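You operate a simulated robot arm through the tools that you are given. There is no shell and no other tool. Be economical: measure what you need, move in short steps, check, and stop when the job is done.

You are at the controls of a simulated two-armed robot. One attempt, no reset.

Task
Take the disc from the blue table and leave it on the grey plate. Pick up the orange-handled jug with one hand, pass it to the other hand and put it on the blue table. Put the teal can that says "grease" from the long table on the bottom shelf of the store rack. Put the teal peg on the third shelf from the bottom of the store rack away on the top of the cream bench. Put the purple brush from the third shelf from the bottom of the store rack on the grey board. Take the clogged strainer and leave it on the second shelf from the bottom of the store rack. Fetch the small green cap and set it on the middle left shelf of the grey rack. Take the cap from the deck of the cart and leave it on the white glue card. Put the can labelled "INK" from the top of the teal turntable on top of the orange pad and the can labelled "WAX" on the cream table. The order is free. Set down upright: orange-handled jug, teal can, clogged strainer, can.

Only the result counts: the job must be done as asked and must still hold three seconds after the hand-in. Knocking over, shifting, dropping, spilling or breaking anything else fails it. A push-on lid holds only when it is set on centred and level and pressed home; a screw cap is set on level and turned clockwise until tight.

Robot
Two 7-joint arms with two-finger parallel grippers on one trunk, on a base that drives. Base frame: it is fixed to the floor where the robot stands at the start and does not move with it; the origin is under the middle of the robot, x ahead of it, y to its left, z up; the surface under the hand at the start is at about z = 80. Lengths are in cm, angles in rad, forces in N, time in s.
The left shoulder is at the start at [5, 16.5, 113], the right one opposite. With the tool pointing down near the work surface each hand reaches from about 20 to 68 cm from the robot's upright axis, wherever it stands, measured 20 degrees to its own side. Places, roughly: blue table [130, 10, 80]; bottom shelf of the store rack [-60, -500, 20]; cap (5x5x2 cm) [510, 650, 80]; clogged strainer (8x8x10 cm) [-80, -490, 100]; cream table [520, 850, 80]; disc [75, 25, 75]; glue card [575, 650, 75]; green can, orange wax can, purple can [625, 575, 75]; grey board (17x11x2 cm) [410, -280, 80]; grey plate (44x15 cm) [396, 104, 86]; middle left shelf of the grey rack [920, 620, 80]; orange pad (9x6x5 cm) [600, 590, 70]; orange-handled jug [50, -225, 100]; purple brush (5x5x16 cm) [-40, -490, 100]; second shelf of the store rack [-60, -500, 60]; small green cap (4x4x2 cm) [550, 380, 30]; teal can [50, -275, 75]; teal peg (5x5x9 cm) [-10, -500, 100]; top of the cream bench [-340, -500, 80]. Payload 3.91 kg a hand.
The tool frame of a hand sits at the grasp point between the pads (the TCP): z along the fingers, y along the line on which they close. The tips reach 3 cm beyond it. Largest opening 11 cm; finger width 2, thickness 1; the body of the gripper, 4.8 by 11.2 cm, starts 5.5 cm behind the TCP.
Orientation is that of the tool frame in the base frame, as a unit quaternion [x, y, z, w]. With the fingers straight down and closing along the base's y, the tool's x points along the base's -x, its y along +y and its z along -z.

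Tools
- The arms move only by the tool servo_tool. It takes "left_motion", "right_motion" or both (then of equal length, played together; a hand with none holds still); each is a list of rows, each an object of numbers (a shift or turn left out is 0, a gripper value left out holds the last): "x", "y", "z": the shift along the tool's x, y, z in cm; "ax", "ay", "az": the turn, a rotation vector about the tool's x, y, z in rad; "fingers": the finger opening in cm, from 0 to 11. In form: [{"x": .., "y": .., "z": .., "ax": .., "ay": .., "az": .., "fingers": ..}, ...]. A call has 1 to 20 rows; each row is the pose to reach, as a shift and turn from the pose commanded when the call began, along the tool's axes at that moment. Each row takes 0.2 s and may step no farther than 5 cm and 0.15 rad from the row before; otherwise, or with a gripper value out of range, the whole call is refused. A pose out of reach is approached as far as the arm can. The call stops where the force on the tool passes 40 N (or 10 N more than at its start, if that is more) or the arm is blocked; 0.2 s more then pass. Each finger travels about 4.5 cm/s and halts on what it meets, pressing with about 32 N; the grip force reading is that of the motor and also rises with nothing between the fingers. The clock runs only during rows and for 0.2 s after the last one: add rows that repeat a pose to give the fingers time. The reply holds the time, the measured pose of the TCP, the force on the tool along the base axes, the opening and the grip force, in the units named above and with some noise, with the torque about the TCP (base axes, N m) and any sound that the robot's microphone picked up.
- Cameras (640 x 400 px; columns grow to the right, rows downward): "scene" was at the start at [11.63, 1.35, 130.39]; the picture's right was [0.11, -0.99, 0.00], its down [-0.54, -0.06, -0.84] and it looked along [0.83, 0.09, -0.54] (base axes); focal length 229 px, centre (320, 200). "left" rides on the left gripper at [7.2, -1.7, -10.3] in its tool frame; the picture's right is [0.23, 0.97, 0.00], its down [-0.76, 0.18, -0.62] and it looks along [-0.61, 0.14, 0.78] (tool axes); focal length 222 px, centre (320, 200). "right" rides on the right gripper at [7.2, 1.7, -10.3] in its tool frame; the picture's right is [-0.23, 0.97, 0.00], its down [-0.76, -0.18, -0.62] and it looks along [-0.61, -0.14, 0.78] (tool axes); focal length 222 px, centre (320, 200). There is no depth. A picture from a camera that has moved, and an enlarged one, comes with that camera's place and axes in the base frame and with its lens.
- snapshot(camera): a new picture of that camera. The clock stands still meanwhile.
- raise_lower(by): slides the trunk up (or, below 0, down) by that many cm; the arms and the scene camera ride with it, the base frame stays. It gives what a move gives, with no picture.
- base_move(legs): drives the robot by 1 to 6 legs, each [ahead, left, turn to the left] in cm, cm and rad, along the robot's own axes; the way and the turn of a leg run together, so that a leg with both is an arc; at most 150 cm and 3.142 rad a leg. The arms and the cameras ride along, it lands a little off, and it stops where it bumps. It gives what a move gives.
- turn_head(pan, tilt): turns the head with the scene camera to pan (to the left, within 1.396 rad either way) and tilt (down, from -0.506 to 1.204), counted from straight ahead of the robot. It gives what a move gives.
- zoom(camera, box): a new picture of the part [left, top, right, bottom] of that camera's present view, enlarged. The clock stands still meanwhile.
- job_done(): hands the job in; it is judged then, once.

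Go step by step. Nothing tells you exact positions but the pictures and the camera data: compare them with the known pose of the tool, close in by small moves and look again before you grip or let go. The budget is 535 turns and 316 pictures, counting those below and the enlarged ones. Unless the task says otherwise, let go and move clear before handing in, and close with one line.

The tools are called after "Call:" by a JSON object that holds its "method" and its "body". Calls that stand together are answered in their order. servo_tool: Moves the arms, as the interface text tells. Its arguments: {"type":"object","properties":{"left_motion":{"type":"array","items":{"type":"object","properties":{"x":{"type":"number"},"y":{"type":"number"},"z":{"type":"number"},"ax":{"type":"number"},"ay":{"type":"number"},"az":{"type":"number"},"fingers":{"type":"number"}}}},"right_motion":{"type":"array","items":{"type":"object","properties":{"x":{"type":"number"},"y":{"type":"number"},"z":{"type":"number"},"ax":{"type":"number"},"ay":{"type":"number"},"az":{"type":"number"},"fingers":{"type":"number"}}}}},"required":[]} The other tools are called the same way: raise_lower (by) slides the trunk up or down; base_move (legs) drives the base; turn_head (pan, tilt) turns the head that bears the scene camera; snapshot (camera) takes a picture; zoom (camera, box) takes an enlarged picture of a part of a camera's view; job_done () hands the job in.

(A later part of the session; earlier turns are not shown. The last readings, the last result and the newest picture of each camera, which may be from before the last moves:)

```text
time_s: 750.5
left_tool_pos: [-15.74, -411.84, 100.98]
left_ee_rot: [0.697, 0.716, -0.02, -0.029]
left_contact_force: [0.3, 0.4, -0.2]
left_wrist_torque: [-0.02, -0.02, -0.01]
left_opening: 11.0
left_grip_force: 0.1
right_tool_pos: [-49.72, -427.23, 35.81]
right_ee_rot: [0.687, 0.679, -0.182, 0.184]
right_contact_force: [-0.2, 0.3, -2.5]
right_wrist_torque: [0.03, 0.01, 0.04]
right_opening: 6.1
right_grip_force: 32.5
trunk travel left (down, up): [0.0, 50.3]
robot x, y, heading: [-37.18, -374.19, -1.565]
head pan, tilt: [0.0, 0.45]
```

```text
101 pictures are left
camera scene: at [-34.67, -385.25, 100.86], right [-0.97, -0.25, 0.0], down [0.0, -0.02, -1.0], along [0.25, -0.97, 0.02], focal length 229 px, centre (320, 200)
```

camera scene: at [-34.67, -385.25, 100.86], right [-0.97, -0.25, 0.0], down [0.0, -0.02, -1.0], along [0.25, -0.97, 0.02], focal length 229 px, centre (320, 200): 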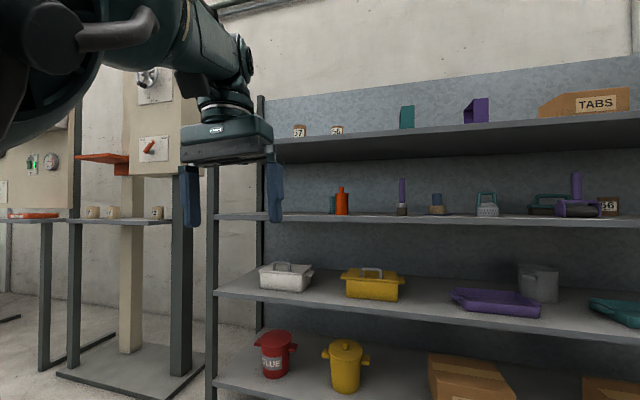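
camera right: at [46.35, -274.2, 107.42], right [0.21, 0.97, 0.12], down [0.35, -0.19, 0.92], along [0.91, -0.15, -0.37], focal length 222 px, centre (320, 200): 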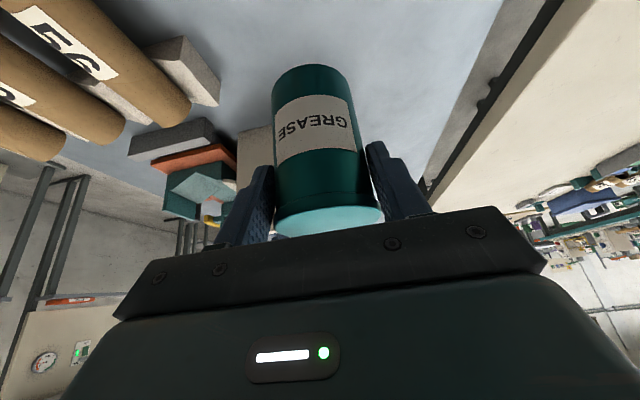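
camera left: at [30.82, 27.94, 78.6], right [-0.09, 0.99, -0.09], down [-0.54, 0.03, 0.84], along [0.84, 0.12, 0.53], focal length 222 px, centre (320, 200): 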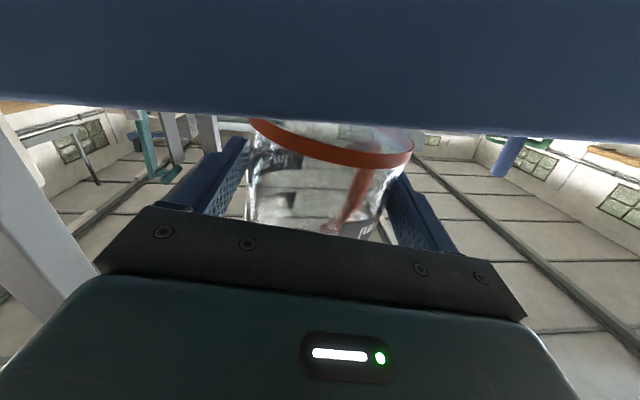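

The can is low without trouble, but the left arm is nudging the head. I'll move the left hand outward a bit, then drive the can toward the shelf.

Call:
{"method": "servo_tool", "body": {"left_motion": [{"y": 4, "x": -1}, {"y": 8, "x": -2}, {"y": 12, "x": -3, "z": 3}, {"y": 14, "x": -3, "z": 6}]}}

Call:
{"method": "base_move", "body": {"legs": [[30, 8.5, 0]]}}

Call:
{"method": "turn_head", "body": {"pan": -0.1, "tilt": 0.8}}

Call:
{"method": "snapshot", "body": {"camera": "scene"}}

Call:
{"method": "snapshot", "body": {"camera": "right"}}

```text
refused: row 3 steps farther than a row can; nothing moved
```

```text
time_s: 752.5
left_tool_pos: [-7.1, -441.05, 101.01]
left_ee_rot: [0.696, 0.717, -0.02, -0.028]
left_contact_force: [-0.1, 0.8, -0.8]
left_wrist_torque: [-0.03, 0.02, -0.02]
left_opening: 11.0
left_grip_force: 0.1
right_tool_pos: [-40.96, -456.36, 35.87]
right_ee_rot: [0.687, 0.679, -0.182, 0.184]
right_contact_force: [0.2, 0.4, -2.7]
right_wrist_torque: [0.06, -0.04, 0.02]
right_opening: 6.08
right_grip_force: 31.8
trunk travel left (down, up): [0.0, 50.3]
robot x, y, heading: [-28.0, -403.14, -1.564]
head pan, tilt: [0.0, 0.45]
```

```text
time_s: 753.4
left_tool_pos: [-6.98, -441.37, 100.61]
left_ee_rot: [0.696, 0.717, -0.018, -0.033]
left_contact_force: [0.6, 0.0, -1.2]
left_wrist_torque: [-0.03, -0.03, 0.04]
left_opening: 11.0
left_grip_force: 0.0
right_tool_pos: [-41.04, -456.49, 35.95]
right_ee_rot: [0.687, 0.679, -0.183, 0.183]
right_contact_force: [-0.1, 0.0, -3.3]
right_wrist_torque: [0.05, 0.07, 0.0]
right_opening: 6.07
right_grip_force: 32.2
trunk travel left (down, up): [0.0, 50.3]
robot x, y, heading: [-27.97, -403.18, -1.565]
head pan, tilt: [-0.099, 0.799]
```

```text
100 pictures are left
camera scene: at [-26.09, -414.64, 100.77], right [-0.97, -0.23, 0.0], down [0.0, -0.01, -1.0], along [0.23, -0.97, 0.01], focal length 229 px, centre (320, 200)
```

scene: 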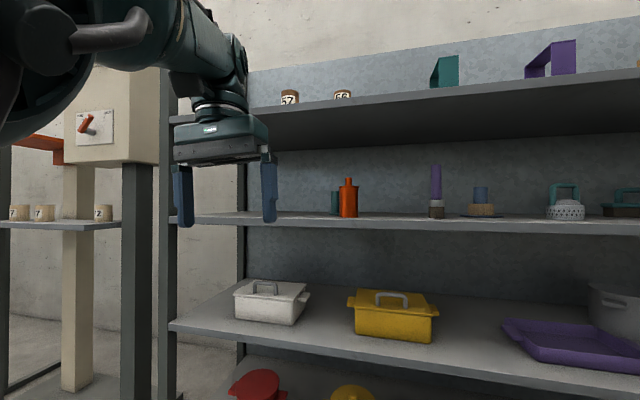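

```text
99 pictures are left
camera right: at [-39.2, -444.93, 41.15], right [0.97, -0.21, 0.12], down [-0.19, -0.35, 0.92], along [-0.15, -0.92, -0.37], focal length 222 px, centre (320, 200)
```

right: 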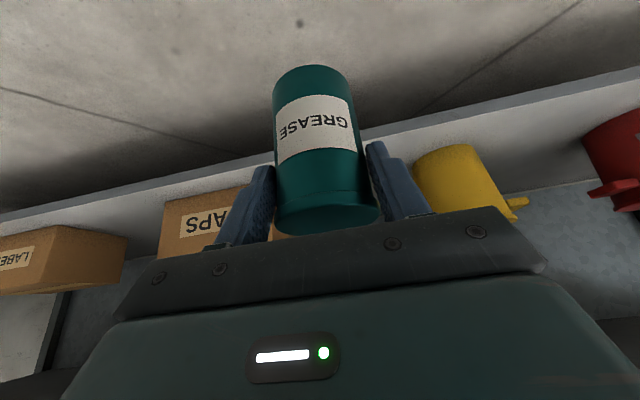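

The can lines up with the gap between the CAPS box and yellow pot. I'll free the head by moving the left hand outward, then advance.

Call:
{"method": "servo_tool", "body": {"left_motion": [{"y": 3.5}, {"y": 7}, {"y": 10.5}, {"y": 14}]}}

Call:
{"method": "base_move", "body": {"legs": [[23, 0, 0]]}}

Call:
{"method": "turn_head", "body": {"pan": -0.1, "tilt": 0.9}}

Call:
{"method": "snapshot", "body": {"camera": "scene"}}

Call:
{"method": "snapshot", "body": {"camera": "right"}}

```text
time_s: 754.4
left_tool_pos: [7.01, -440.56, 100.1]
left_ee_rot: [0.697, 0.716, -0.02, -0.027]
left_contact_force: [0.0, -0.4, -0.3]
left_wrist_torque: [0.02, -0.03, 0.0]
left_opening: 11.02
left_grip_force: 0.1
right_tool_pos: [-40.96, -456.4, 35.84]
right_ee_rot: [0.687, 0.679, -0.182, 0.183]
right_contact_force: [-1.0, 0.8, -2.4]
right_wrist_torque: [0.05, 0.05, 0.01]
right_opening: 6.06
right_grip_force: 32.2
trunk travel left (down, up): [0.0, 50.3]
robot x, y, heading: [-28.07, -403.55, -1.561]
head pan, tilt: [-0.099, 0.799]
```

```text
time_s: 756.1
left_tool_pos: [7.34, -463.49, 100.04]
left_ee_rot: [0.696, 0.717, -0.021, -0.028]
left_contact_force: [-0.8, -0.3, -0.1]
left_wrist_torque: [0.04, 0.02, 0.0]
left_opening: 11.0
left_grip_force: 0.0
right_tool_pos: [-40.78, -479.61, 36.0]
right_ee_rot: [0.687, 0.679, -0.182, 0.183]
right_contact_force: [-0.4, -0.7, -2.5]
right_wrist_torque: [0.04, -0.01, 0.0]
right_opening: 6.08
right_grip_force: 32.6
trunk travel left (down, up): [0.0, 50.3]
robot x, y, heading: [-27.78, -426.74, -1.565]
head pan, tilt: [-0.099, 0.799]
```

```text
time_s: 756.8
left_tool_pos: [7.26, -463.49, 100.16]
left_ee_rot: [0.696, 0.717, -0.02, -0.028]
left_contact_force: [-0.7, 0.5, 0.6]
left_wrist_torque: [-0.06, -0.01, 0.0]
left_opening: 11.01
left_grip_force: 0.1
right_tool_pos: [-40.65, -479.59, 35.85]
right_ee_rot: [0.687, 0.679, -0.183, 0.184]
right_contact_force: [0.1, -0.8, -2.2]
right_wrist_torque: [0.04, 0.02, -0.02]
right_opening: 6.11
right_grip_force: 31.6
trunk travel left (down, up): [0.0, 50.3]
robot x, y, heading: [-27.89, -425.99, -1.559]
head pan, tilt: [-0.099, 0.901]
```

```text
98 pictures are left
camera scene: at [-28.65, -436.57, 92.68], right [-1.0, 0.09, 0.0], down [0.07, 0.78, -0.62], along [-0.06, -0.62, -0.78], focal length 229 px, centre (320, 200)
```

scene: 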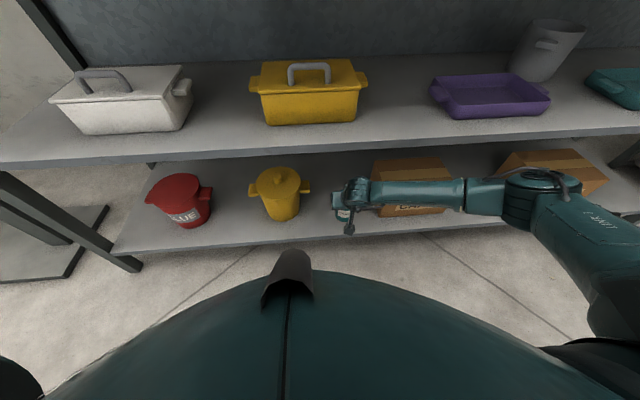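

```text
97 pictures are left
camera right: at [-38.94, -468.07, 41.14], right [0.97, -0.21, 0.12], down [-0.19, -0.35, 0.92], along [-0.15, -0.92, -0.38], focal length 222 px, centre (320, 200)
```

right: 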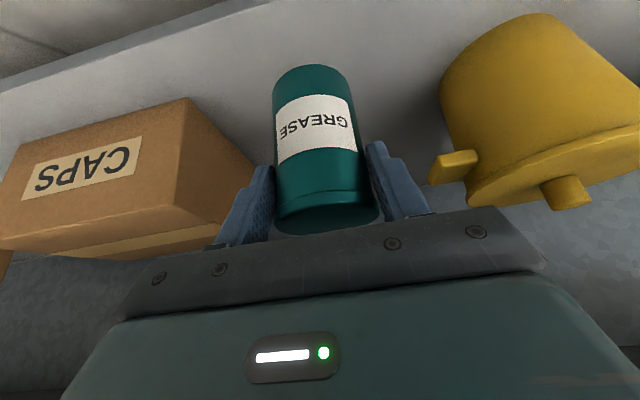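

I'll go 4.5 cm deeper so the can is well inside the shelf edge, then lower to contact.

Call:
{"method": "base_move", "body": {"legs": [[4.5, 0, 0]]}}

Call:
{"method": "servo_tool", "body": {"right_motion": [{"x": 1.5, "z": 2.6}, {"x": 2.5, "z": 4.3}, {"x": 3, "z": 5.2}, {"x": 3.3, "z": 5.7}, {"x": 3.6, "z": 6.2}, {"x": 3.9, "z": 6.7}, {"x": 4.2, "z": 7.2}, {"x": 4.5, "z": 7.7}]}}

Call:
{"method": "snapshot", "body": {"camera": "right"}}

```text
time_s: 757.7
left_tool_pos: [7.26, -468.07, 100.09]
left_ee_rot: [0.696, 0.717, -0.022, -0.028]
left_contact_force: [0.5, 0.3, 0.2]
left_wrist_torque: [0.0, 0.01, -0.03]
left_opening: 11.01
left_grip_force: 0.1
right_tool_pos: [-40.64, -484.06, 35.93]
right_ee_rot: [0.686, 0.68, -0.182, 0.184]
right_contact_force: [0.4, -0.1, -2.7]
right_wrist_torque: [0.06, -0.05, -0.01]
right_opening: 6.11
right_grip_force: 31.4
trunk travel left (down, up): [0.0, 50.3]
robot x, y, heading: [-27.69, -430.71, -1.566]
head pan, tilt: [-0.099, 0.901]
```

```text
time_s: 759.5
left_tool_pos: [7.25, -468.01, 100.13]
left_ee_rot: [0.696, 0.717, -0.021, -0.028]
left_contact_force: [0.4, 0.3, 0.4]
left_wrist_torque: [0.03, -0.01, 0.02]
left_opening: 10.98
left_grip_force: 0.1
right_tool_pos: [-40.73, -483.98, 27.04]
right_ee_rot: [0.686, 0.68, -0.182, 0.184]
right_contact_force: [-0.9, -0.3, -2.4]
right_wrist_torque: [0.0, 0.0, -0.01]
right_opening: 6.08
right_grip_force: 32.2
trunk travel left (down, up): [0.0, 50.3]
robot x, y, heading: [-28.03, -431.29, -1.563]
head pan, tilt: [-0.099, 0.901]
```

```text
96 pictures are left
camera right: at [-38.91, -472.47, 32.3], right [0.97, -0.2, 0.12], down [-0.19, -0.35, 0.92], along [-0.15, -0.92, -0.38], focal length 222 px, centre (320, 200)
```

right: 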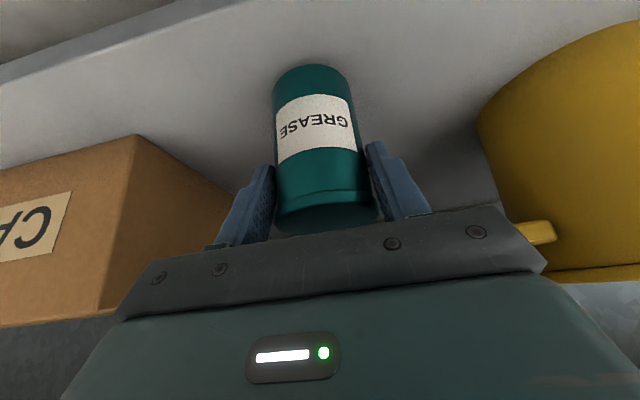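

Not yet in contact. I'll keep lowering in small steps.

Call:
{"method": "servo_tool", "body": {"right_motion": [{"x": 0.3, "z": 0.5}, {"x": 0.6, "z": 1}, {"x": 0.9, "z": 1.5}, {"x": 1.2, "z": 2}, {"x": 1.5, "z": 2.5}, {"x": 1.75, "z": 3}, {"x": 2, "z": 3.5}, {"x": 2.3, "z": 4}, {"x": 2.6, "z": 4.5}]}}

Call:
{"method": "snapshot", "body": {"camera": "right"}}

```text
time_s: 761.5
left_tool_pos: [7.47, -467.93, 100.06]
left_ee_rot: [0.697, 0.717, -0.021, -0.028]
left_contact_force: [0.0, -0.3, 0.2]
left_wrist_torque: [0.0, -0.01, 0.0]
left_opening: 11.0
left_grip_force: 0.0
right_tool_pos: [-40.48, -484.38, 22.2]
right_ee_rot: [0.686, 0.679, -0.184, 0.187]
right_contact_force: [-0.3, 3.5, 15.2]
right_wrist_torque: [0.33, 0.33, -0.05]
right_opening: 5.97
right_grip_force: 31.8
trunk travel left (down, up): [0.0, 50.3]
robot x, y, heading: [-28.11, -431.25, -1.561]
head pan, tilt: [-0.099, 0.901]
stopped in row 9 (right hand): the force on the tool passed its limit at 46 N (the readings are from after the stop); the commanded pose is now the measured one
```

```text
95 pictures are left
camera right: at [-38.71, -472.82, 27.39], right [0.97, -0.2, 0.12], down [-0.19, -0.34, 0.92], along [-0.15, -0.92, -0.37], focal length 222 px, centre (320, 200)
```

right: 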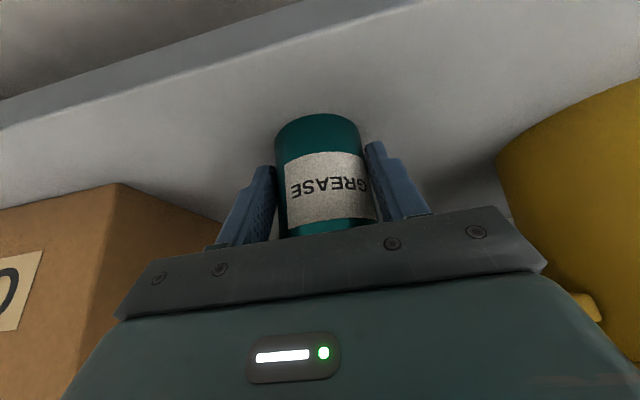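

The can is on the shelf (it slid a little in the grip). I'll open and withdraw along the tool axis.

Call:
{"method": "servo_tool", "body": {"right_motion": [{"fingers": 9}, {"fingers": 9}, {"fingers": 9}, {"z": -2, "fingers": 9}, {"z": -5}, {"z": -9}, {"z": -13}]}}

Call:
{"method": "snapshot", "body": {"camera": "right"}}

```text
time_s: 763.1
left_tool_pos: [7.36, -468.03, 100.18]
left_ee_rot: [0.696, 0.717, -0.02, -0.028]
left_contact_force: [-0.2, 0.3, 0.2]
left_wrist_torque: [-0.02, -0.01, 0.01]
left_opening: 11.01
left_grip_force: 0.1
right_tool_pos: [-40.65, -477.73, 33.36]
right_ee_rot: [0.686, 0.679, -0.182, 0.185]
right_contact_force: [0.7, -0.1, -0.6]
right_wrist_torque: [0.01, 0.02, 0.03]
right_opening: 8.98
right_grip_force: 0.0
trunk travel left (down, up): [0.0, 50.3]
robot x, y, heading: [-27.97, -431.21, -1.561]
head pan, tilt: [-0.099, 0.901]
```

```text
94 pictures are left
camera right: at [-38.74, -466.14, 38.59], right [0.97, -0.21, 0.12], down [-0.19, -0.34, 0.92], along [-0.15, -0.92, -0.37], focal length 222 px, centre (320, 200)
```

right: 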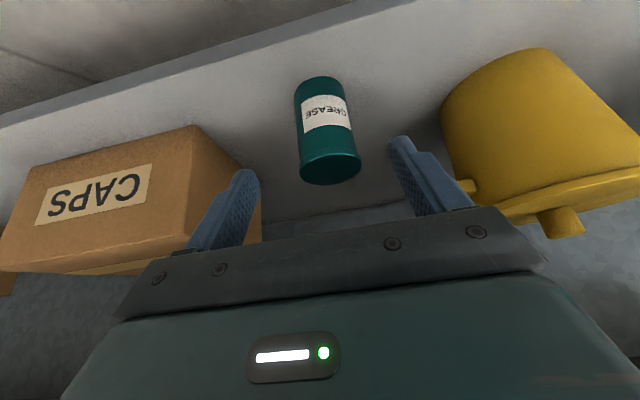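

The grease can stands on the bottom shelf. I'll back out, raise the trunk and look at the third shelf.

Call:
{"method": "base_move", "body": {"legs": [[-38, 0, 0]]}}

Call:
{"method": "raise_lower", "body": {"by": 30}}

Call:
{"method": "turn_head", "body": {"pan": -0.25, "tilt": 0.35}}

Call:
{"method": "zoom", "body": {"camera": "scene", "box": [160, 60, 480, 260]}}

```text
time_s: 765.5
left_tool_pos: [7.01, -429.56, 100.05]
left_ee_rot: [0.695, 0.718, -0.021, -0.028]
left_contact_force: [0.2, 0.8, -0.8]
left_wrist_torque: [0.04, 0.01, 0.04]
left_opening: 11.0
left_grip_force: 0.1
right_tool_pos: [-40.8, -439.57, 33.4]
right_ee_rot: [0.685, 0.68, -0.183, 0.185]
right_contact_force: [-0.6, 0.1, 0.7]
right_wrist_torque: [-0.03, -0.02, -0.02]
right_opening: 9.03
right_grip_force: 0.0
trunk travel left (down, up): [0.0, 50.3]
robot x, y, heading: [-28.33, -392.79, -1.557]
head pan, tilt: [-0.099, 0.901]
```

```text
time_s: 768.5
left_tool_pos: [7.02, -429.7, 130.02]
left_ee_rot: [0.695, 0.718, -0.02, -0.028]
left_contact_force: [-0.4, 0.3, 0.7]
left_wrist_torque: [0.03, 0.02, 0.0]
left_opening: 11.01
left_grip_force: 0.1
right_tool_pos: [-40.75, -439.41, 63.23]
right_ee_rot: [0.685, 0.68, -0.183, 0.184]
right_contact_force: [1.2, -1.6, 0.4]
right_wrist_torque: [0.0, -0.02, 0.02]
right_opening: 9.02
right_grip_force: 0.2
trunk travel left (down, up): [-30.0, 20.3]
robot x, y, heading: [-28.52, -392.65, -1.56]
head pan, tilt: [-0.099, 0.901]
```

```text
time_s: 769.5
left_tool_pos: [7.0, -429.64, 129.99]
left_ee_rot: [0.694, 0.719, -0.02, -0.029]
left_contact_force: [-0.2, 0.4, -0.4]
left_wrist_torque: [-0.01, -0.03, -0.01]
left_opening: 11.0
left_grip_force: 0.2
right_tool_pos: [-40.77, -439.63, 63.27]
right_ee_rot: [0.685, 0.681, -0.181, 0.185]
right_contact_force: [-0.4, -0.5, 1.0]
right_wrist_torque: [-0.01, -0.01, -0.01]
right_opening: 8.99
right_grip_force: 0.2
trunk travel left (down, up): [-30.0, 20.3]
robot x, y, heading: [-28.23, -393.04, -1.562]
head pan, tilt: [-0.25, 0.351]
```

```text
2.00 times, centred on (320, 160) of scene
camera zoom: at [-30.52, -404.36, 127.43], right [-0.97, 0.23, 0.0], down [0.08, 0.33, -0.94], along [-0.22, -0.91, -0.34], focal length 459 px, centre (320, 280)
```

zoom: 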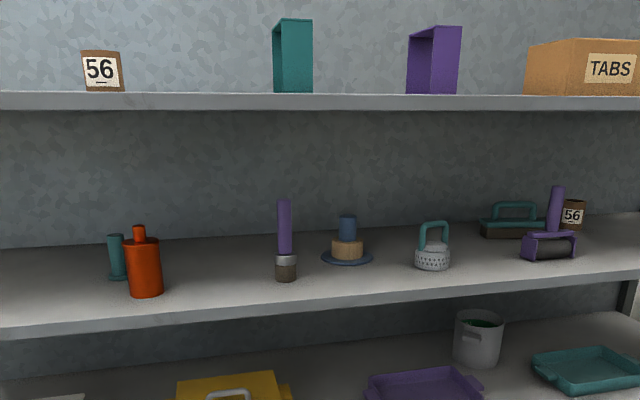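

I can see the peg, brush and strainer on the third shelf (z≈97). First the strainer at about [−74.5, −486]: I'll raise and flatten the right tool, lift the left clear, and line up.

Call:
{"method": "servo_tool", "body": {"right_motion": [{"x": -2.3, "z": -4}, {"x": -4.6, "z": -8}, {"x": -6.9, "z": -12}, {"x": -9.2, "z": -16}, {"x": -11.5, "z": -20}, {"x": -13.8, "z": -24}, {"x": -16, "z": -28, "ay": -0.11}, {"x": -18, "z": -31, "ay": -0.22}, {"x": -20, "z": -34, "ay": -0.33}, {"x": -20, "z": -34, "ay": -0.43, "fingers": 11}], "left_motion": [{"z": -2}, {"z": -4}, {"z": -6}, {"z": -8}, {"z": -10}, {"z": -10}, {"z": -10}, {"z": -10}, {"z": -10}, {"z": -10}]}}

Call:
{"method": "base_move", "body": {"legs": [[0, -34, 0], [18, 0, 0]]}}

Call:
{"method": "snapshot", "body": {"camera": "right"}}

Call:
{"method": "snapshot", "body": {"camera": "scene"}}

```text
time_s: 771.7
left_tool_pos: [7.03, -429.18, 132.07]
left_ee_rot: [0.695, 0.719, -0.021, -0.026]
left_contact_force: [-0.1, 0.4, 0.1]
left_wrist_torque: [0.0, -0.02, 0.02]
left_opening: 11.0
left_grip_force: 0.0
left hand out of reach, approached as far as the arm can: row 2, 3, 4, 5, 6, 7, 8, 9, 10
right_tool_pos: [-41.1, -439.78, 102.89]
right_ee_rot: [0.63, 0.624, -0.325, 0.327]
right_contact_force: [-0.3, -0.8, 0.4]
right_wrist_torque: [0.01, 0.02, 0.01]
right_opening: 11.02
right_grip_force: 0.0
trunk travel left (down, up): [-30.0, 20.3]
robot x, y, heading: [-28.4, -392.78, -1.562]
head pan, tilt: [-0.25, 0.351]
```

```text
time_s: 776.4
left_tool_pos: [-27.15, -447.23, 132.14]
left_ee_rot: [0.695, 0.718, -0.02, -0.027]
left_contact_force: [-0.5, -0.1, 0.5]
left_wrist_torque: [0.01, 0.02, 0.01]
left_opening: 10.98
left_grip_force: 0.2
right_tool_pos: [-75.38, -457.81, 102.78]
right_ee_rot: [0.631, 0.626, -0.323, 0.325]
right_contact_force: [-0.4, 0.4, 0.1]
right_wrist_torque: [0.02, -0.01, -0.03]
right_opening: 10.99
right_grip_force: 0.1
trunk travel left (down, up): [-30.0, 20.3]
robot x, y, heading: [-62.15, -410.79, -1.559]
head pan, tilt: [-0.25, 0.351]
```

```text
92 pictures are left
camera right: at [-73.53, -445.12, 102.74], right [0.97, -0.14, 0.19], down [-0.18, 0.07, 0.98], along [-0.15, -0.99, 0.04], focal length 222 px, centre (320, 200)
```

right: 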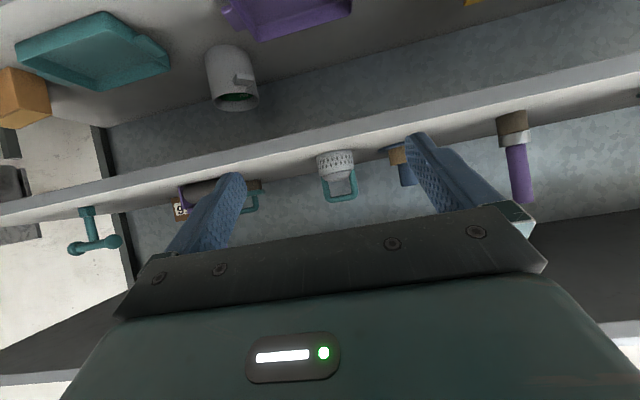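

```text
91 pictures are left
camera scene: at [-64.61, -422.4, 127.42], right [-0.97, 0.23, 0.0], down [0.08, 0.33, -0.94], along [-0.22, -0.91, -0.34], focal length 229 px, centre (320, 200)
```

scene: 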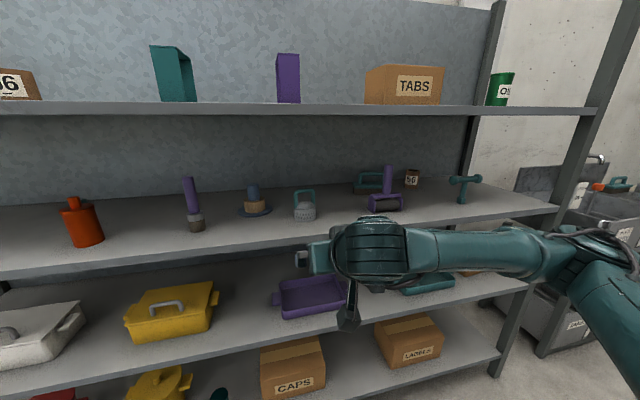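

Strainer at [−75.5, −487.8], body z≈96–101. I'll advance 21 cm with the base and check.

Call:
{"method": "base_move", "body": {"legs": [[21, 0, 0]]}}

Call:
{"method": "snapshot", "body": {"camera": "right"}}

```text
time_s: 778.0
left_tool_pos: [-26.85, -468.54, 132.05]
left_ee_rot: [0.696, 0.717, -0.021, -0.026]
left_contact_force: [0.0, -1.3, -0.4]
left_wrist_torque: [0.03, 0.0, 0.0]
left_opening: 10.99
left_grip_force: 0.1
right_tool_pos: [-75.17, -478.9, 102.78]
right_ee_rot: [0.633, 0.623, -0.325, 0.325]
right_contact_force: [-1.2, -0.8, -0.3]
right_wrist_torque: [0.0, 0.02, -0.01]
right_opening: 11.0
right_grip_force: 0.1
trunk travel left (down, up): [-30.0, 20.3]
robot x, y, heading: [-62.27, -431.97, -1.562]
head pan, tilt: [-0.25, 0.351]
```

```text
90 pictures are left
camera right: at [-73.4, -466.25, 102.74], right [0.97, -0.14, 0.19], down [-0.18, 0.07, 0.98], along [-0.15, -0.99, 0.04], focal length 222 px, centre (320, 200)
```

right: 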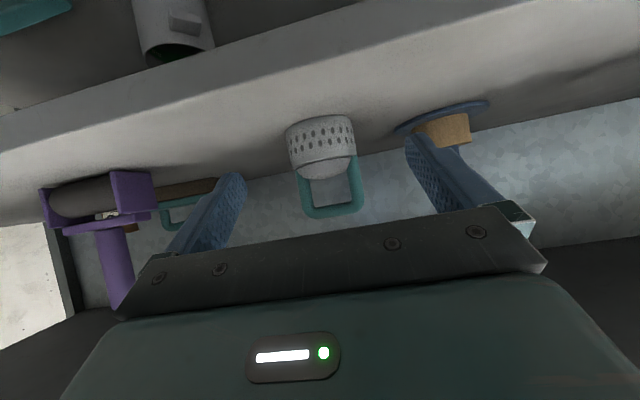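

The strainer is centred. I'll narrow to 9 cm and move in to grip its body.

Call:
{"method": "servo_tool", "body": {"right_motion": [{"x": -0.5, "y": -0.1, "z": 2.2, "fingers": 9}, {"x": -1, "y": -0.2, "z": 4.4, "fingers": 9}, {"x": -1.5, "y": -0.3, "z": 6.6, "fingers": 9}]}}

Call:
{"method": "snapshot", "body": {"camera": "right"}}

```text
time_s: 778.8
left_tool_pos: [-26.94, -468.42, 132.04]
left_ee_rot: [0.696, 0.717, -0.02, -0.026]
left_contact_force: [-0.5, -0.3, 0.1]
left_wrist_torque: [-0.01, -0.01, 0.01]
left_opening: 11.04
left_grip_force: 0.0
right_tool_pos: [-75.47, -485.22, 100.08]
right_ee_rot: [0.631, 0.625, -0.324, 0.326]
right_contact_force: [-0.1, 0.6, 0.0]
right_wrist_torque: [0.01, -0.03, 0.0]
right_opening: 8.99
right_grip_force: 0.0
trunk travel left (down, up): [-30.0, 20.3]
robot x, y, heading: [-61.81, -432.04, -1.565]
head pan, tilt: [-0.25, 0.351]
```

```text
89 pictures are left
camera right: at [-73.72, -472.51, 100.05], right [0.97, -0.14, 0.19], down [-0.18, 0.07, 0.98], along [-0.15, -0.99, 0.04], focal length 222 px, centre (320, 200)
```

right: 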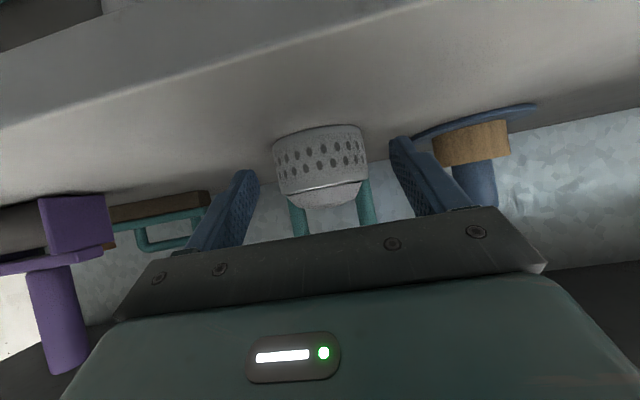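

It's about 1.5–2 cm further in than thought. I'll advance 4 cm more and grip.

Call:
{"method": "servo_tool", "body": {"right_motion": [{"x": -0.6, "z": 2}, {"x": -1.2, "z": 3.9}, {"x": -1.2, "z": 3.9, "fingers": 4.5}, {"x": -1.2, "z": 3.9, "fingers": 4.5}, {"x": -1.2, "z": 3.9, "fingers": 4.5}, {"x": -1.2, "z": 3.9, "fingers": 4.5}, {"x": -1.2, "z": 3.9, "fingers": 4.5}]}}

Call:
{"method": "snapshot", "body": {"camera": "right"}}

```text
time_s: 780.4
left_tool_pos: [-26.91, -468.46, 132.13]
left_ee_rot: [0.696, 0.718, -0.021, -0.026]
left_contact_force: [-0.6, 0.3, 0.1]
left_wrist_torque: [-0.01, 0.02, 0.0]
left_opening: 10.96
left_grip_force: 0.0
right_tool_pos: [-75.56, -489.26, 98.95]
right_ee_rot: [0.632, 0.625, -0.324, 0.325]
right_contact_force: [-0.1, -0.6, -0.6]
right_wrist_torque: [0.01, 0.04, -0.02]
right_opening: 7.0
right_grip_force: 32.1
trunk travel left (down, up): [-30.0, 20.3]
robot x, y, heading: [-62.03, -431.79, -1.562]
head pan, tilt: [-0.25, 0.351]
```

```text
88 pictures are left
camera right: at [-73.78, -476.53, 98.96], right [0.97, -0.14, 0.19], down [-0.18, 0.07, 0.98], along [-0.15, -0.99, 0.04], focal length 222 px, centre (320, 200)
```

right: 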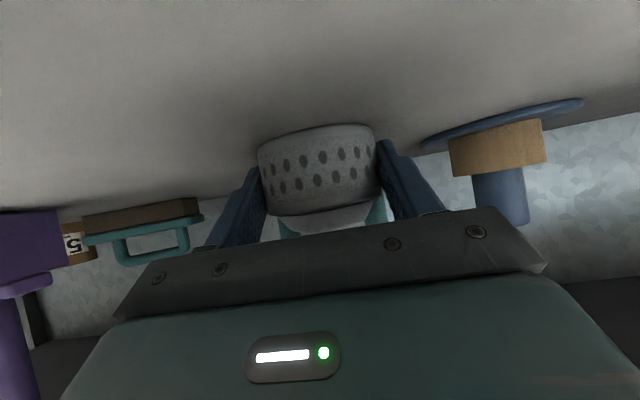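

Gripped (7.0 cm). I'll lift 3 cm, back out, and check it holds.

Call:
{"method": "servo_tool", "body": {"right_motion": [{"x": -1.2, "z": -0.9}, {"x": -2.5, "z": -1.8}, {"x": -4, "z": -2.8}]}}

Call:
{"method": "base_move", "body": {"legs": [[-34, 0, 0], [0, 22, 0]]}}

Call:
{"method": "raise_lower", "body": {"by": -30}}

Call:
{"method": "turn_head", "body": {"pan": -0.2, "tilt": 0.5}}

Call:
{"method": "snapshot", "body": {"camera": "scene"}}

```text
time_s: 781.2
left_tool_pos: [-26.93, -468.42, 132.12]
left_ee_rot: [0.696, 0.717, -0.021, -0.026]
left_contact_force: [-0.4, -0.4, -0.3]
left_wrist_torque: [0.0, 0.01, 0.01]
left_opening: 11.0
left_grip_force: 0.1
right_tool_pos: [-75.67, -489.05, 103.85]
right_ee_rot: [0.632, 0.624, -0.325, 0.325]
right_contact_force: [0.1, 0.2, -2.3]
right_wrist_torque: [0.05, 0.01, -0.01]
right_opening: 7.01
right_grip_force: 31.7
trunk travel left (down, up): [-30.0, 20.3]
robot x, y, heading: [-62.26, -431.91, -1.56]
head pan, tilt: [-0.25, 0.351]
```

```text
time_s: 785.6
left_tool_pos: [-5.32, -433.84, 132.09]
left_ee_rot: [0.694, 0.72, -0.021, -0.026]
left_contact_force: [0.8, 0.4, 0.3]
left_wrist_torque: [-0.01, 0.01, 0.0]
left_opening: 11.02
left_grip_force: 0.0
right_tool_pos: [-53.96, -454.74, 103.8]
right_ee_rot: [0.63, 0.626, -0.323, 0.326]
right_contact_force: [0.6, -0.2, -1.5]
right_wrist_torque: [0.05, 0.0, -0.02]
right_opening: 7.02
right_grip_force: 32.1
trunk travel left (down, up): [-30.0, 20.3]
robot x, y, heading: [-40.83, -397.64, -1.558]
head pan, tilt: [-0.25, 0.351]
```

```text
time_s: 788.6
left_tool_pos: [-5.44, -433.81, 102.18]
left_ee_rot: [0.694, 0.72, -0.021, -0.026]
left_contact_force: [0.2, -0.3, -0.1]
left_wrist_torque: [0.03, 0.01, 0.0]
left_opening: 11.0
left_grip_force: 0.1
right_tool_pos: [-54.03, -454.67, 73.88]
right_ee_rot: [0.63, 0.627, -0.323, 0.326]
right_contact_force: [0.3, -0.4, -1.3]
right_wrist_torque: [0.06, 0.0, 0.04]
right_opening: 6.95
right_grip_force: 32.2
trunk travel left (down, up): [0.0, 50.3]
robot x, y, heading: [-40.36, -397.17, -1.558]
head pan, tilt: [-0.25, 0.351]
```

```text
time_s: 789.3
left_tool_pos: [-5.38, -433.71, 102.17]
left_ee_rot: [0.694, 0.719, -0.02, -0.026]
left_contact_force: [0.8, -0.7, 0.6]
left_wrist_torque: [0.01, -0.03, 0.01]
left_opening: 10.98
left_grip_force: 0.1
right_tool_pos: [-53.89, -454.67, 73.86]
right_ee_rot: [0.63, 0.627, -0.323, 0.326]
right_contact_force: [-0.2, -0.2, -1.8]
right_wrist_torque: [0.02, 0.0, -0.03]
right_opening: 6.99
right_grip_force: 31.9
trunk travel left (down, up): [0.0, 50.3]
robot x, y, heading: [-40.77, -397.27, -1.553]
head pan, tilt: [-0.201, 0.499]
```

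```text
87 pictures are left
camera scene: at [-42.56, -408.94, 96.07], right [-0.98, 0.18, 0.0], down [0.09, 0.47, -0.88], along [-0.16, -0.86, -0.48], focal length 229 px, centre (320, 200)
```

scene: 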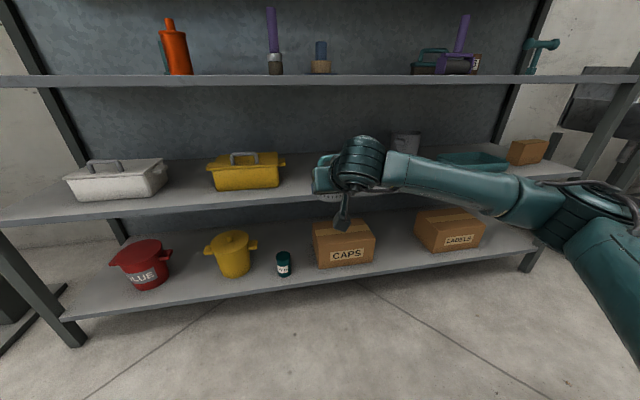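

The gap on the second shelf (x≈−43 to −64) is right in line. I'll drive in and look.

Call:
{"method": "base_move", "body": {"legs": [[28.5, 0, 0]]}}

Call:
{"method": "snapshot", "body": {"camera": "right"}}

Call:
{"method": "snapshot", "body": {"camera": "scene"}}

```text
time_s: 791.3
left_tool_pos: [-4.59, -462.17, 102.22]
left_ee_rot: [0.692, 0.722, -0.021, -0.026]
left_contact_force: [0.1, 0.4, -0.1]
left_wrist_torque: [0.04, -0.05, -0.03]
left_opening: 10.98
left_grip_force: 0.0
right_tool_pos: [-53.09, -483.37, 73.9]
right_ee_rot: [0.628, 0.628, -0.322, 0.327]
right_contact_force: [0.7, -0.4, -0.8]
right_wrist_torque: [-0.01, -0.01, 0.0]
right_opening: 7.0
right_grip_force: 32.4
trunk travel left (down, up): [0.0, 50.3]
robot x, y, heading: [-40.11, -426.01, -1.55]
head pan, tilt: [-0.201, 0.499]
```

```text
86 pictures are left
camera right: at [-51.46, -470.71, 73.9], right [0.97, -0.13, 0.19], down [-0.18, 0.07, 0.98], along [-0.14, -0.99, 0.04], focal length 222 px, centre (320, 200)
```

right: 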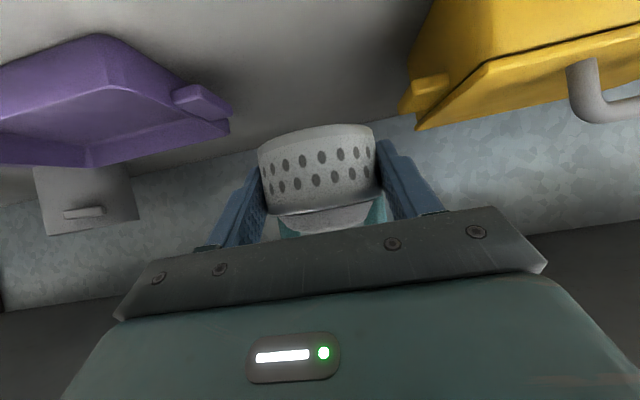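

```text
85 pictures are left
camera scene: at [-41.96, -437.55, 96.06], right [-0.98, 0.18, 0.0], down [0.09, 0.47, -0.88], along [-0.16, -0.86, -0.48], focal length 229 px, centre (320, 200)
```

scene: 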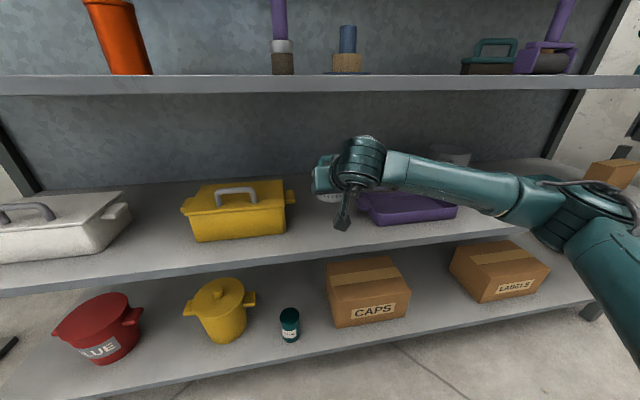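

Well placed between the box and the tray. I'll lower to contact in steps, watching the force.

Call:
{"method": "servo_tool", "body": {"right_motion": [{"x": 2.4, "z": 1.7}, {"x": 4.9, "z": 3.5}, {"x": 5.7, "z": 4}, {"x": 6.3, "z": 4.5}, {"x": 6.7, "z": 4.75}, {"x": 7.1, "z": 5}, {"x": 7.5, "z": 5.3}, {"x": 7.9, "z": 5.6}, {"x": 8.3, "z": 5.9}]}}

Call:
{"method": "snapshot", "body": {"camera": "right"}}

```text
time_s: 793.3
left_tool_pos: [-4.71, -462.24, 102.21]
left_ee_rot: [0.691, 0.722, -0.02, -0.026]
left_contact_force: [0.0, -0.5, -0.1]
left_wrist_torque: [-0.01, 0.05, 0.04]
left_opening: 11.03
left_grip_force: 0.1
right_tool_pos: [-53.13, -483.34, 63.69]
right_ee_rot: [0.628, 0.629, -0.321, 0.327]
right_contact_force: [0.5, 0.7, -1.6]
right_wrist_torque: [0.03, 0.0, 0.02]
right_opening: 6.96
right_grip_force: 31.7
trunk travel left (down, up): [0.0, 50.3]
robot x, y, heading: [-40.3, -426.18, -1.548]
head pan, tilt: [-0.201, 0.499]
```

```text
84 pictures are left
camera right: at [-51.38, -470.76, 63.65], right [0.97, -0.13, 0.19], down [-0.18, 0.07, 0.98], along [-0.14, -0.99, 0.04], focal length 222 px, centre (320, 200)
```

right: 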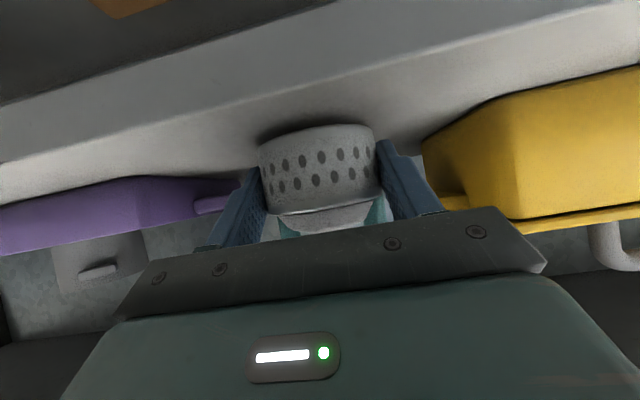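

Almost down; continuing in fine steps.

Call:
{"method": "servo_tool", "body": {"right_motion": [{"x": 0.25, "z": 0.18}, {"x": 0.5, "z": 0.35}, {"x": 0.75, "z": 0.53}, {"x": 1, "z": 0.7}, {"x": 1.25, "z": 0.88}, {"x": 1.5, "z": 1.06}, {"x": 1.75, "z": 1.23}, {"x": 2, "z": 1.4}, {"x": 2.25, "z": 1.6}, {"x": 2.5, "z": 1.77}]}}

Call:
{"method": "snapshot", "body": {"camera": "right"}}

```text
time_s: 795.0
left_tool_pos: [-4.7, -462.23, 102.01]
left_ee_rot: [0.692, 0.721, -0.021, -0.026]
left_contact_force: [0.6, -0.4, 0.6]
left_wrist_torque: [0.02, 0.05, 0.03]
left_opening: 10.98
left_grip_force: 0.1
right_tool_pos: [-52.9, -483.66, 62.55]
right_ee_rot: [0.625, 0.622, -0.33, 0.336]
right_contact_force: [0.5, -1.3, 10.4]
right_wrist_torque: [0.16, 0.17, 0.03]
right_opening: 6.93
right_grip_force: 32.1
trunk travel left (down, up): [0.0, 50.3]
robot x, y, heading: [-40.3, -425.83, -1.548]
head pan, tilt: [-0.201, 0.499]
stopped in row 8 (right hand): the force on the tool passed its limit at 42 N (the readings are from after the stop); the commanded pose is now the measured one
```

```text
83 pictures are left
camera right: at [-51.33, -470.99, 62.21], right [0.97, -0.12, 0.2], down [-0.19, 0.09, 0.98], along [-0.14, -0.99, 0.07], focal length 222 px, centre (320, 200)
```

right: 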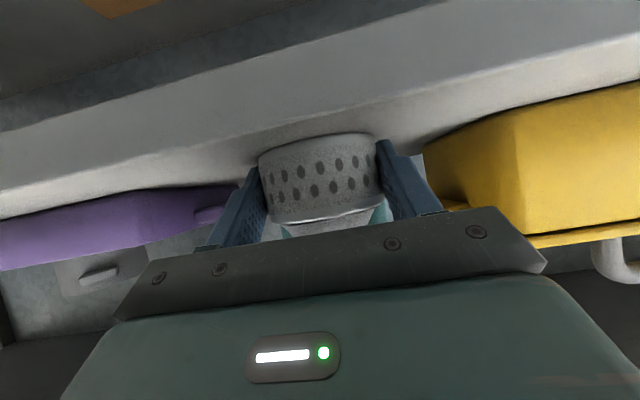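

Contact. I'll release and withdraw along the tool axis.

Call:
{"method": "servo_tool", "body": {"right_motion": [{"x": -0.2, "fingers": 8.8}, {"x": -0.2, "fingers": 8.8}, {"x": -0.2, "fingers": 8.8}, {"x": -0.2, "z": -3}, {"x": -0.2, "z": -7}, {"x": -0.2, "z": -11}]}}

Call:
{"method": "base_move", "body": {"legs": [[-32, 0, 0]]}}

Call:
{"method": "zoom", "body": {"camera": "scene", "box": [200, 100, 440, 250]}}

```text
time_s: 796.4
left_tool_pos: [-4.66, -462.19, 102.17]
left_ee_rot: [0.691, 0.722, -0.021, -0.026]
left_contact_force: [-0.8, -0.1, -1.0]
left_wrist_torque: [0.02, 0.01, 0.0]
left_opening: 11.0
left_grip_force: 0.1
right_tool_pos: [-53.1, -474.61, 68.5]
right_ee_rot: [0.626, 0.624, -0.327, 0.334]
right_contact_force: [0.0, -0.4, -0.1]
right_wrist_torque: [0.02, 0.0, -0.01]
right_opening: 8.8
right_grip_force: 0.2
trunk travel left (down, up): [0.0, 50.3]
robot x, y, heading: [-39.99, -426.04, -1.553]
head pan, tilt: [-0.201, 0.499]
```

```text
time_s: 798.6
left_tool_pos: [-5.58, -430.11, 102.13]
left_ee_rot: [0.694, 0.719, -0.021, -0.026]
left_contact_force: [-0.7, -0.2, 0.0]
left_wrist_torque: [-0.01, 0.02, 0.0]
left_opening: 11.01
left_grip_force: 0.1
right_tool_pos: [-53.84, -442.17, 68.58]
right_ee_rot: [0.627, 0.623, -0.328, 0.333]
right_contact_force: [-0.4, -0.8, 0.0]
right_wrist_torque: [-0.01, 0.01, -0.02]
right_opening: 8.78
right_grip_force: 0.1
trunk travel left (down, up): [0.0, 50.3]
robot x, y, heading: [-40.79, -393.48, -1.548]
head pan, tilt: [-0.201, 0.499]
```

```text
2.67 times, centred on (320, 175) of scene
camera zoom: at [-42.62, -405.2, 96.07], right [-0.98, 0.18, 0.0], down [0.09, 0.47, -0.88], along [-0.16, -0.86, -0.48], focal length 612 px, centre (320, 267)
```

zoom: 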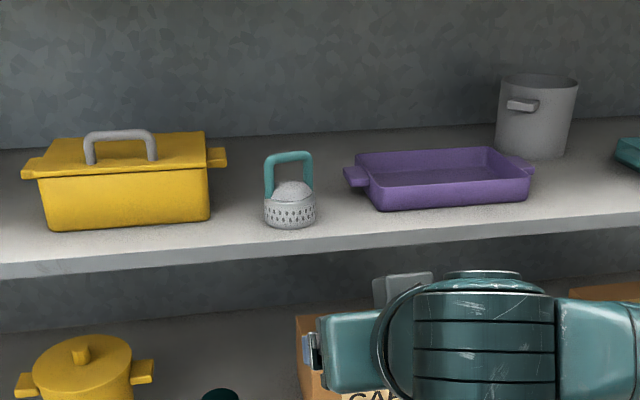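

The strainer stands on the second shelf. Next the teal peg at about [−11.5, −496.6], behind the orange bottle: I'll raise the trunk, yaw the right tool −0.5 rad to come in from the +x side, and line up.

Call:
{"method": "raise_lower", "body": {"by": 40}}

Call:
{"method": "servo_tool", "body": {"right_motion": [{"ax": 0.1, "az": 0.072, "x": 1.2, "z": 0.9}, {"ax": 0.2, "az": 0.144, "x": 2.4, "z": 1.7}, {"ax": 0.3, "az": 0.216, "x": 3.6, "z": 2.6, "fingers": 7}, {"ax": 0.408, "az": 0.289, "x": 4.9, "z": 3.5, "fingers": 7}]}}

Call:
{"method": "base_move", "body": {"legs": [[0, 46, 0], [15, 0, 0]]}}

Call:
{"method": "turn_head", "body": {"pan": 0.05, "tilt": 0.5}}

Call:
{"method": "snapshot", "body": {"camera": "scene"}}

Call:
{"method": "snapshot", "body": {"camera": "right"}}

```text
time_s: 802.4
left_tool_pos: [-5.55, -430.08, 142.15]
left_ee_rot: [0.693, 0.72, -0.021, -0.027]
left_contact_force: [0.8, 0.2, -0.6]
left_wrist_torque: [-0.02, 0.01, 0.04]
left_opening: 11.01
left_grip_force: 0.0
right_tool_pos: [-53.8, -442.32, 108.61]
right_ee_rot: [0.627, 0.622, -0.329, 0.333]
right_contact_force: [-1.4, 0.9, -0.3]
right_wrist_torque: [0.02, 0.0, 0.02]
right_opening: 8.81
right_grip_force: 0.1
trunk travel left (down, up): [-40.0, 10.3]
robot x, y, heading: [-40.65, -393.59, -1.557]
head pan, tilt: [-0.201, 0.499]
```

```text
time_s: 803.4
left_tool_pos: [-5.35, -430.12, 142.15]
left_ee_rot: [0.694, 0.719, -0.022, -0.027]
left_contact_force: [-0.4, 0.1, -0.6]
left_wrist_torque: [0.01, -0.02, 0.01]
left_opening: 10.99
left_grip_force: 0.0
right_tool_pos: [-53.72, -442.54, 102.52]
right_ee_rot: [0.765, 0.446, -0.397, 0.243]
right_contact_force: [0.5, -0.1, -0.4]
right_wrist_torque: [-0.07, 0.01, -0.03]
right_opening: 7.01
right_grip_force: 0.1
trunk travel left (down, up): [-40.0, 10.3]
robot x, y, heading: [-40.68, -393.88, -1.553]
head pan, tilt: [-0.201, 0.499]
```

```text
time_s: 809.0
left_tool_pos: [40.78, -444.74, 142.19]
left_ee_rot: [0.696, 0.718, -0.02, -0.027]
left_contact_force: [1.1, -0.6, 0.2]
left_wrist_torque: [0.02, 0.01, 0.03]
left_opening: 11.01
left_grip_force: 0.0
right_tool_pos: [-7.6, -456.74, 102.6]
right_ee_rot: [0.766, 0.444, -0.398, 0.241]
right_contact_force: [-0.1, 0.1, -0.9]
right_wrist_torque: [0.01, -0.02, -0.02]
right_opening: 7.0
right_grip_force: 0.1
trunk travel left (down, up): [-40.0, 10.3]
robot x, y, heading: [5.7, -407.76, -1.563]
head pan, tilt: [-0.201, 0.499]
```

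```text
time_s: 809.7
left_tool_pos: [40.75, -444.8, 142.14]
left_ee_rot: [0.696, 0.717, -0.021, -0.026]
left_contact_force: [-0.5, 0.0, 0.1]
left_wrist_torque: [-0.04, 0.03, -0.01]
left_opening: 10.97
left_grip_force: 0.1
right_tool_pos: [-7.59, -456.71, 102.59]
right_ee_rot: [0.766, 0.444, -0.397, 0.242]
right_contact_force: [-0.3, 0.0, 0.1]
right_wrist_torque: [-0.03, 0.01, -0.02]
right_opening: 6.99
right_grip_force: 0.1
trunk travel left (down, up): [-40.0, 10.3]
robot x, y, heading: [5.83, -408.29, -1.562]
head pan, tilt: [0.051, 0.499]
```

```text
81 pictures are left
camera scene: at [6.1, -419.71, 136.07], right [-1.0, -0.06, 0.0], down [-0.03, 0.48, -0.88], along [0.05, -0.88, -0.48], focal length 229 px, centre (320, 200)
```

scene: 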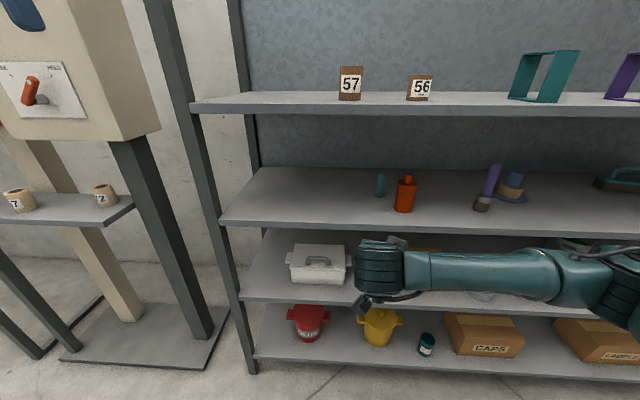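

```text
80 pictures are left
camera right: at [0.06, -446.49, 102.46], right [0.78, -0.59, 0.2], down [-0.13, 0.17, 0.98], along [-0.61, -0.79, 0.05], focal length 222 px, centre (320, 200)
```

right: 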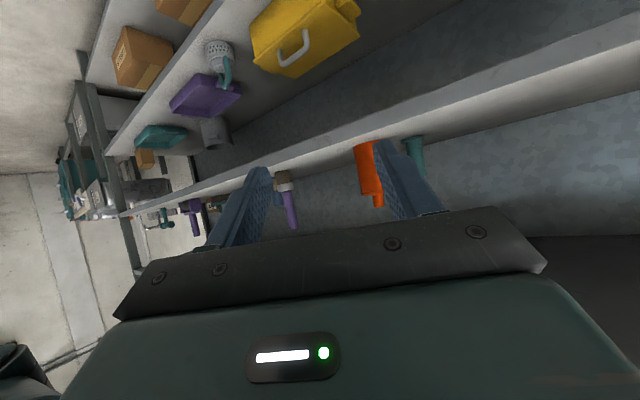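

The peg is at [−11.7, −497.6]. Before approaching I'll bring the left hand inward 10 cm so it won't meet the rack post.

Call:
{"method": "servo_tool", "body": {"left_motion": [{"y": -3.5}, {"y": -7}, {"y": -10}]}}

Call:
{"method": "base_move", "body": {"legs": [[8, 13.5, 0]]}}

Call:
{"method": "snapshot", "body": {"camera": "right"}}

```text
time_s: 810.5
left_tool_pos: [30.96, -444.93, 142.04]
left_ee_rot: [0.696, 0.717, -0.021, -0.026]
left_contact_force: [0.5, -0.2, 0.5]
left_wrist_torque: [-0.01, -0.03, 0.02]
left_opening: 11.01
left_grip_force: 0.1
left hand out of reach, approached as far as the arm can: row 2, 3
right_tool_pos: [-7.69, -456.8, 102.56]
right_ee_rot: [0.766, 0.443, -0.398, 0.241]
right_contact_force: [-0.2, -0.2, -0.3]
right_wrist_torque: [-0.01, -0.02, -0.02]
right_opening: 7.0
right_grip_force: 0.1
trunk travel left (down, up): [-40.0, 10.3]
robot x, y, heading: [5.57, -407.83, -1.561]
head pan, tilt: [0.051, 0.499]
```

```text
time_s: 812.4
left_tool_pos: [44.78, -452.71, 142.1]
left_ee_rot: [0.697, 0.716, -0.022, -0.025]
left_contact_force: [-0.7, 0.5, -0.6]
left_wrist_torque: [0.01, -0.03, 0.0]
left_opening: 11.0
left_grip_force: 0.1
right_tool_pos: [6.23, -464.51, 102.55]
right_ee_rot: [0.766, 0.443, -0.398, 0.24]
right_contact_force: [-0.3, -0.8, -0.1]
right_wrist_torque: [0.03, -0.01, -0.01]
right_opening: 7.01
right_grip_force: 0.1
trunk travel left (down, up): [-40.0, 10.3]
robot x, y, heading: [19.62, -415.67, -1.563]
head pan, tilt: [0.051, 0.499]
```

```text
79 pictures are left
camera right: at [13.94, -454.28, 102.45], right [0.78, -0.59, 0.2], down [-0.13, 0.17, 0.98], along [-0.61, -0.79, 0.05], focal length 222 px, centre (320, 200)
```

right: 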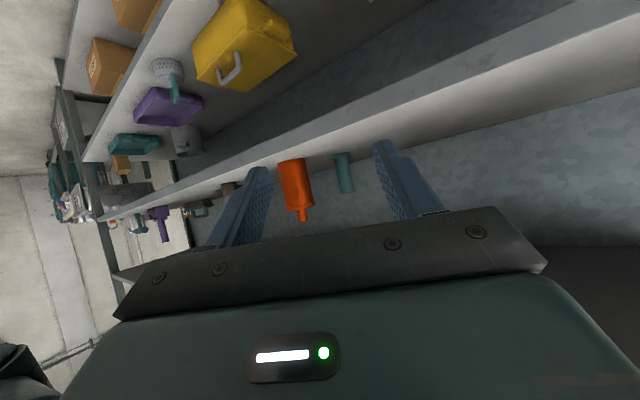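

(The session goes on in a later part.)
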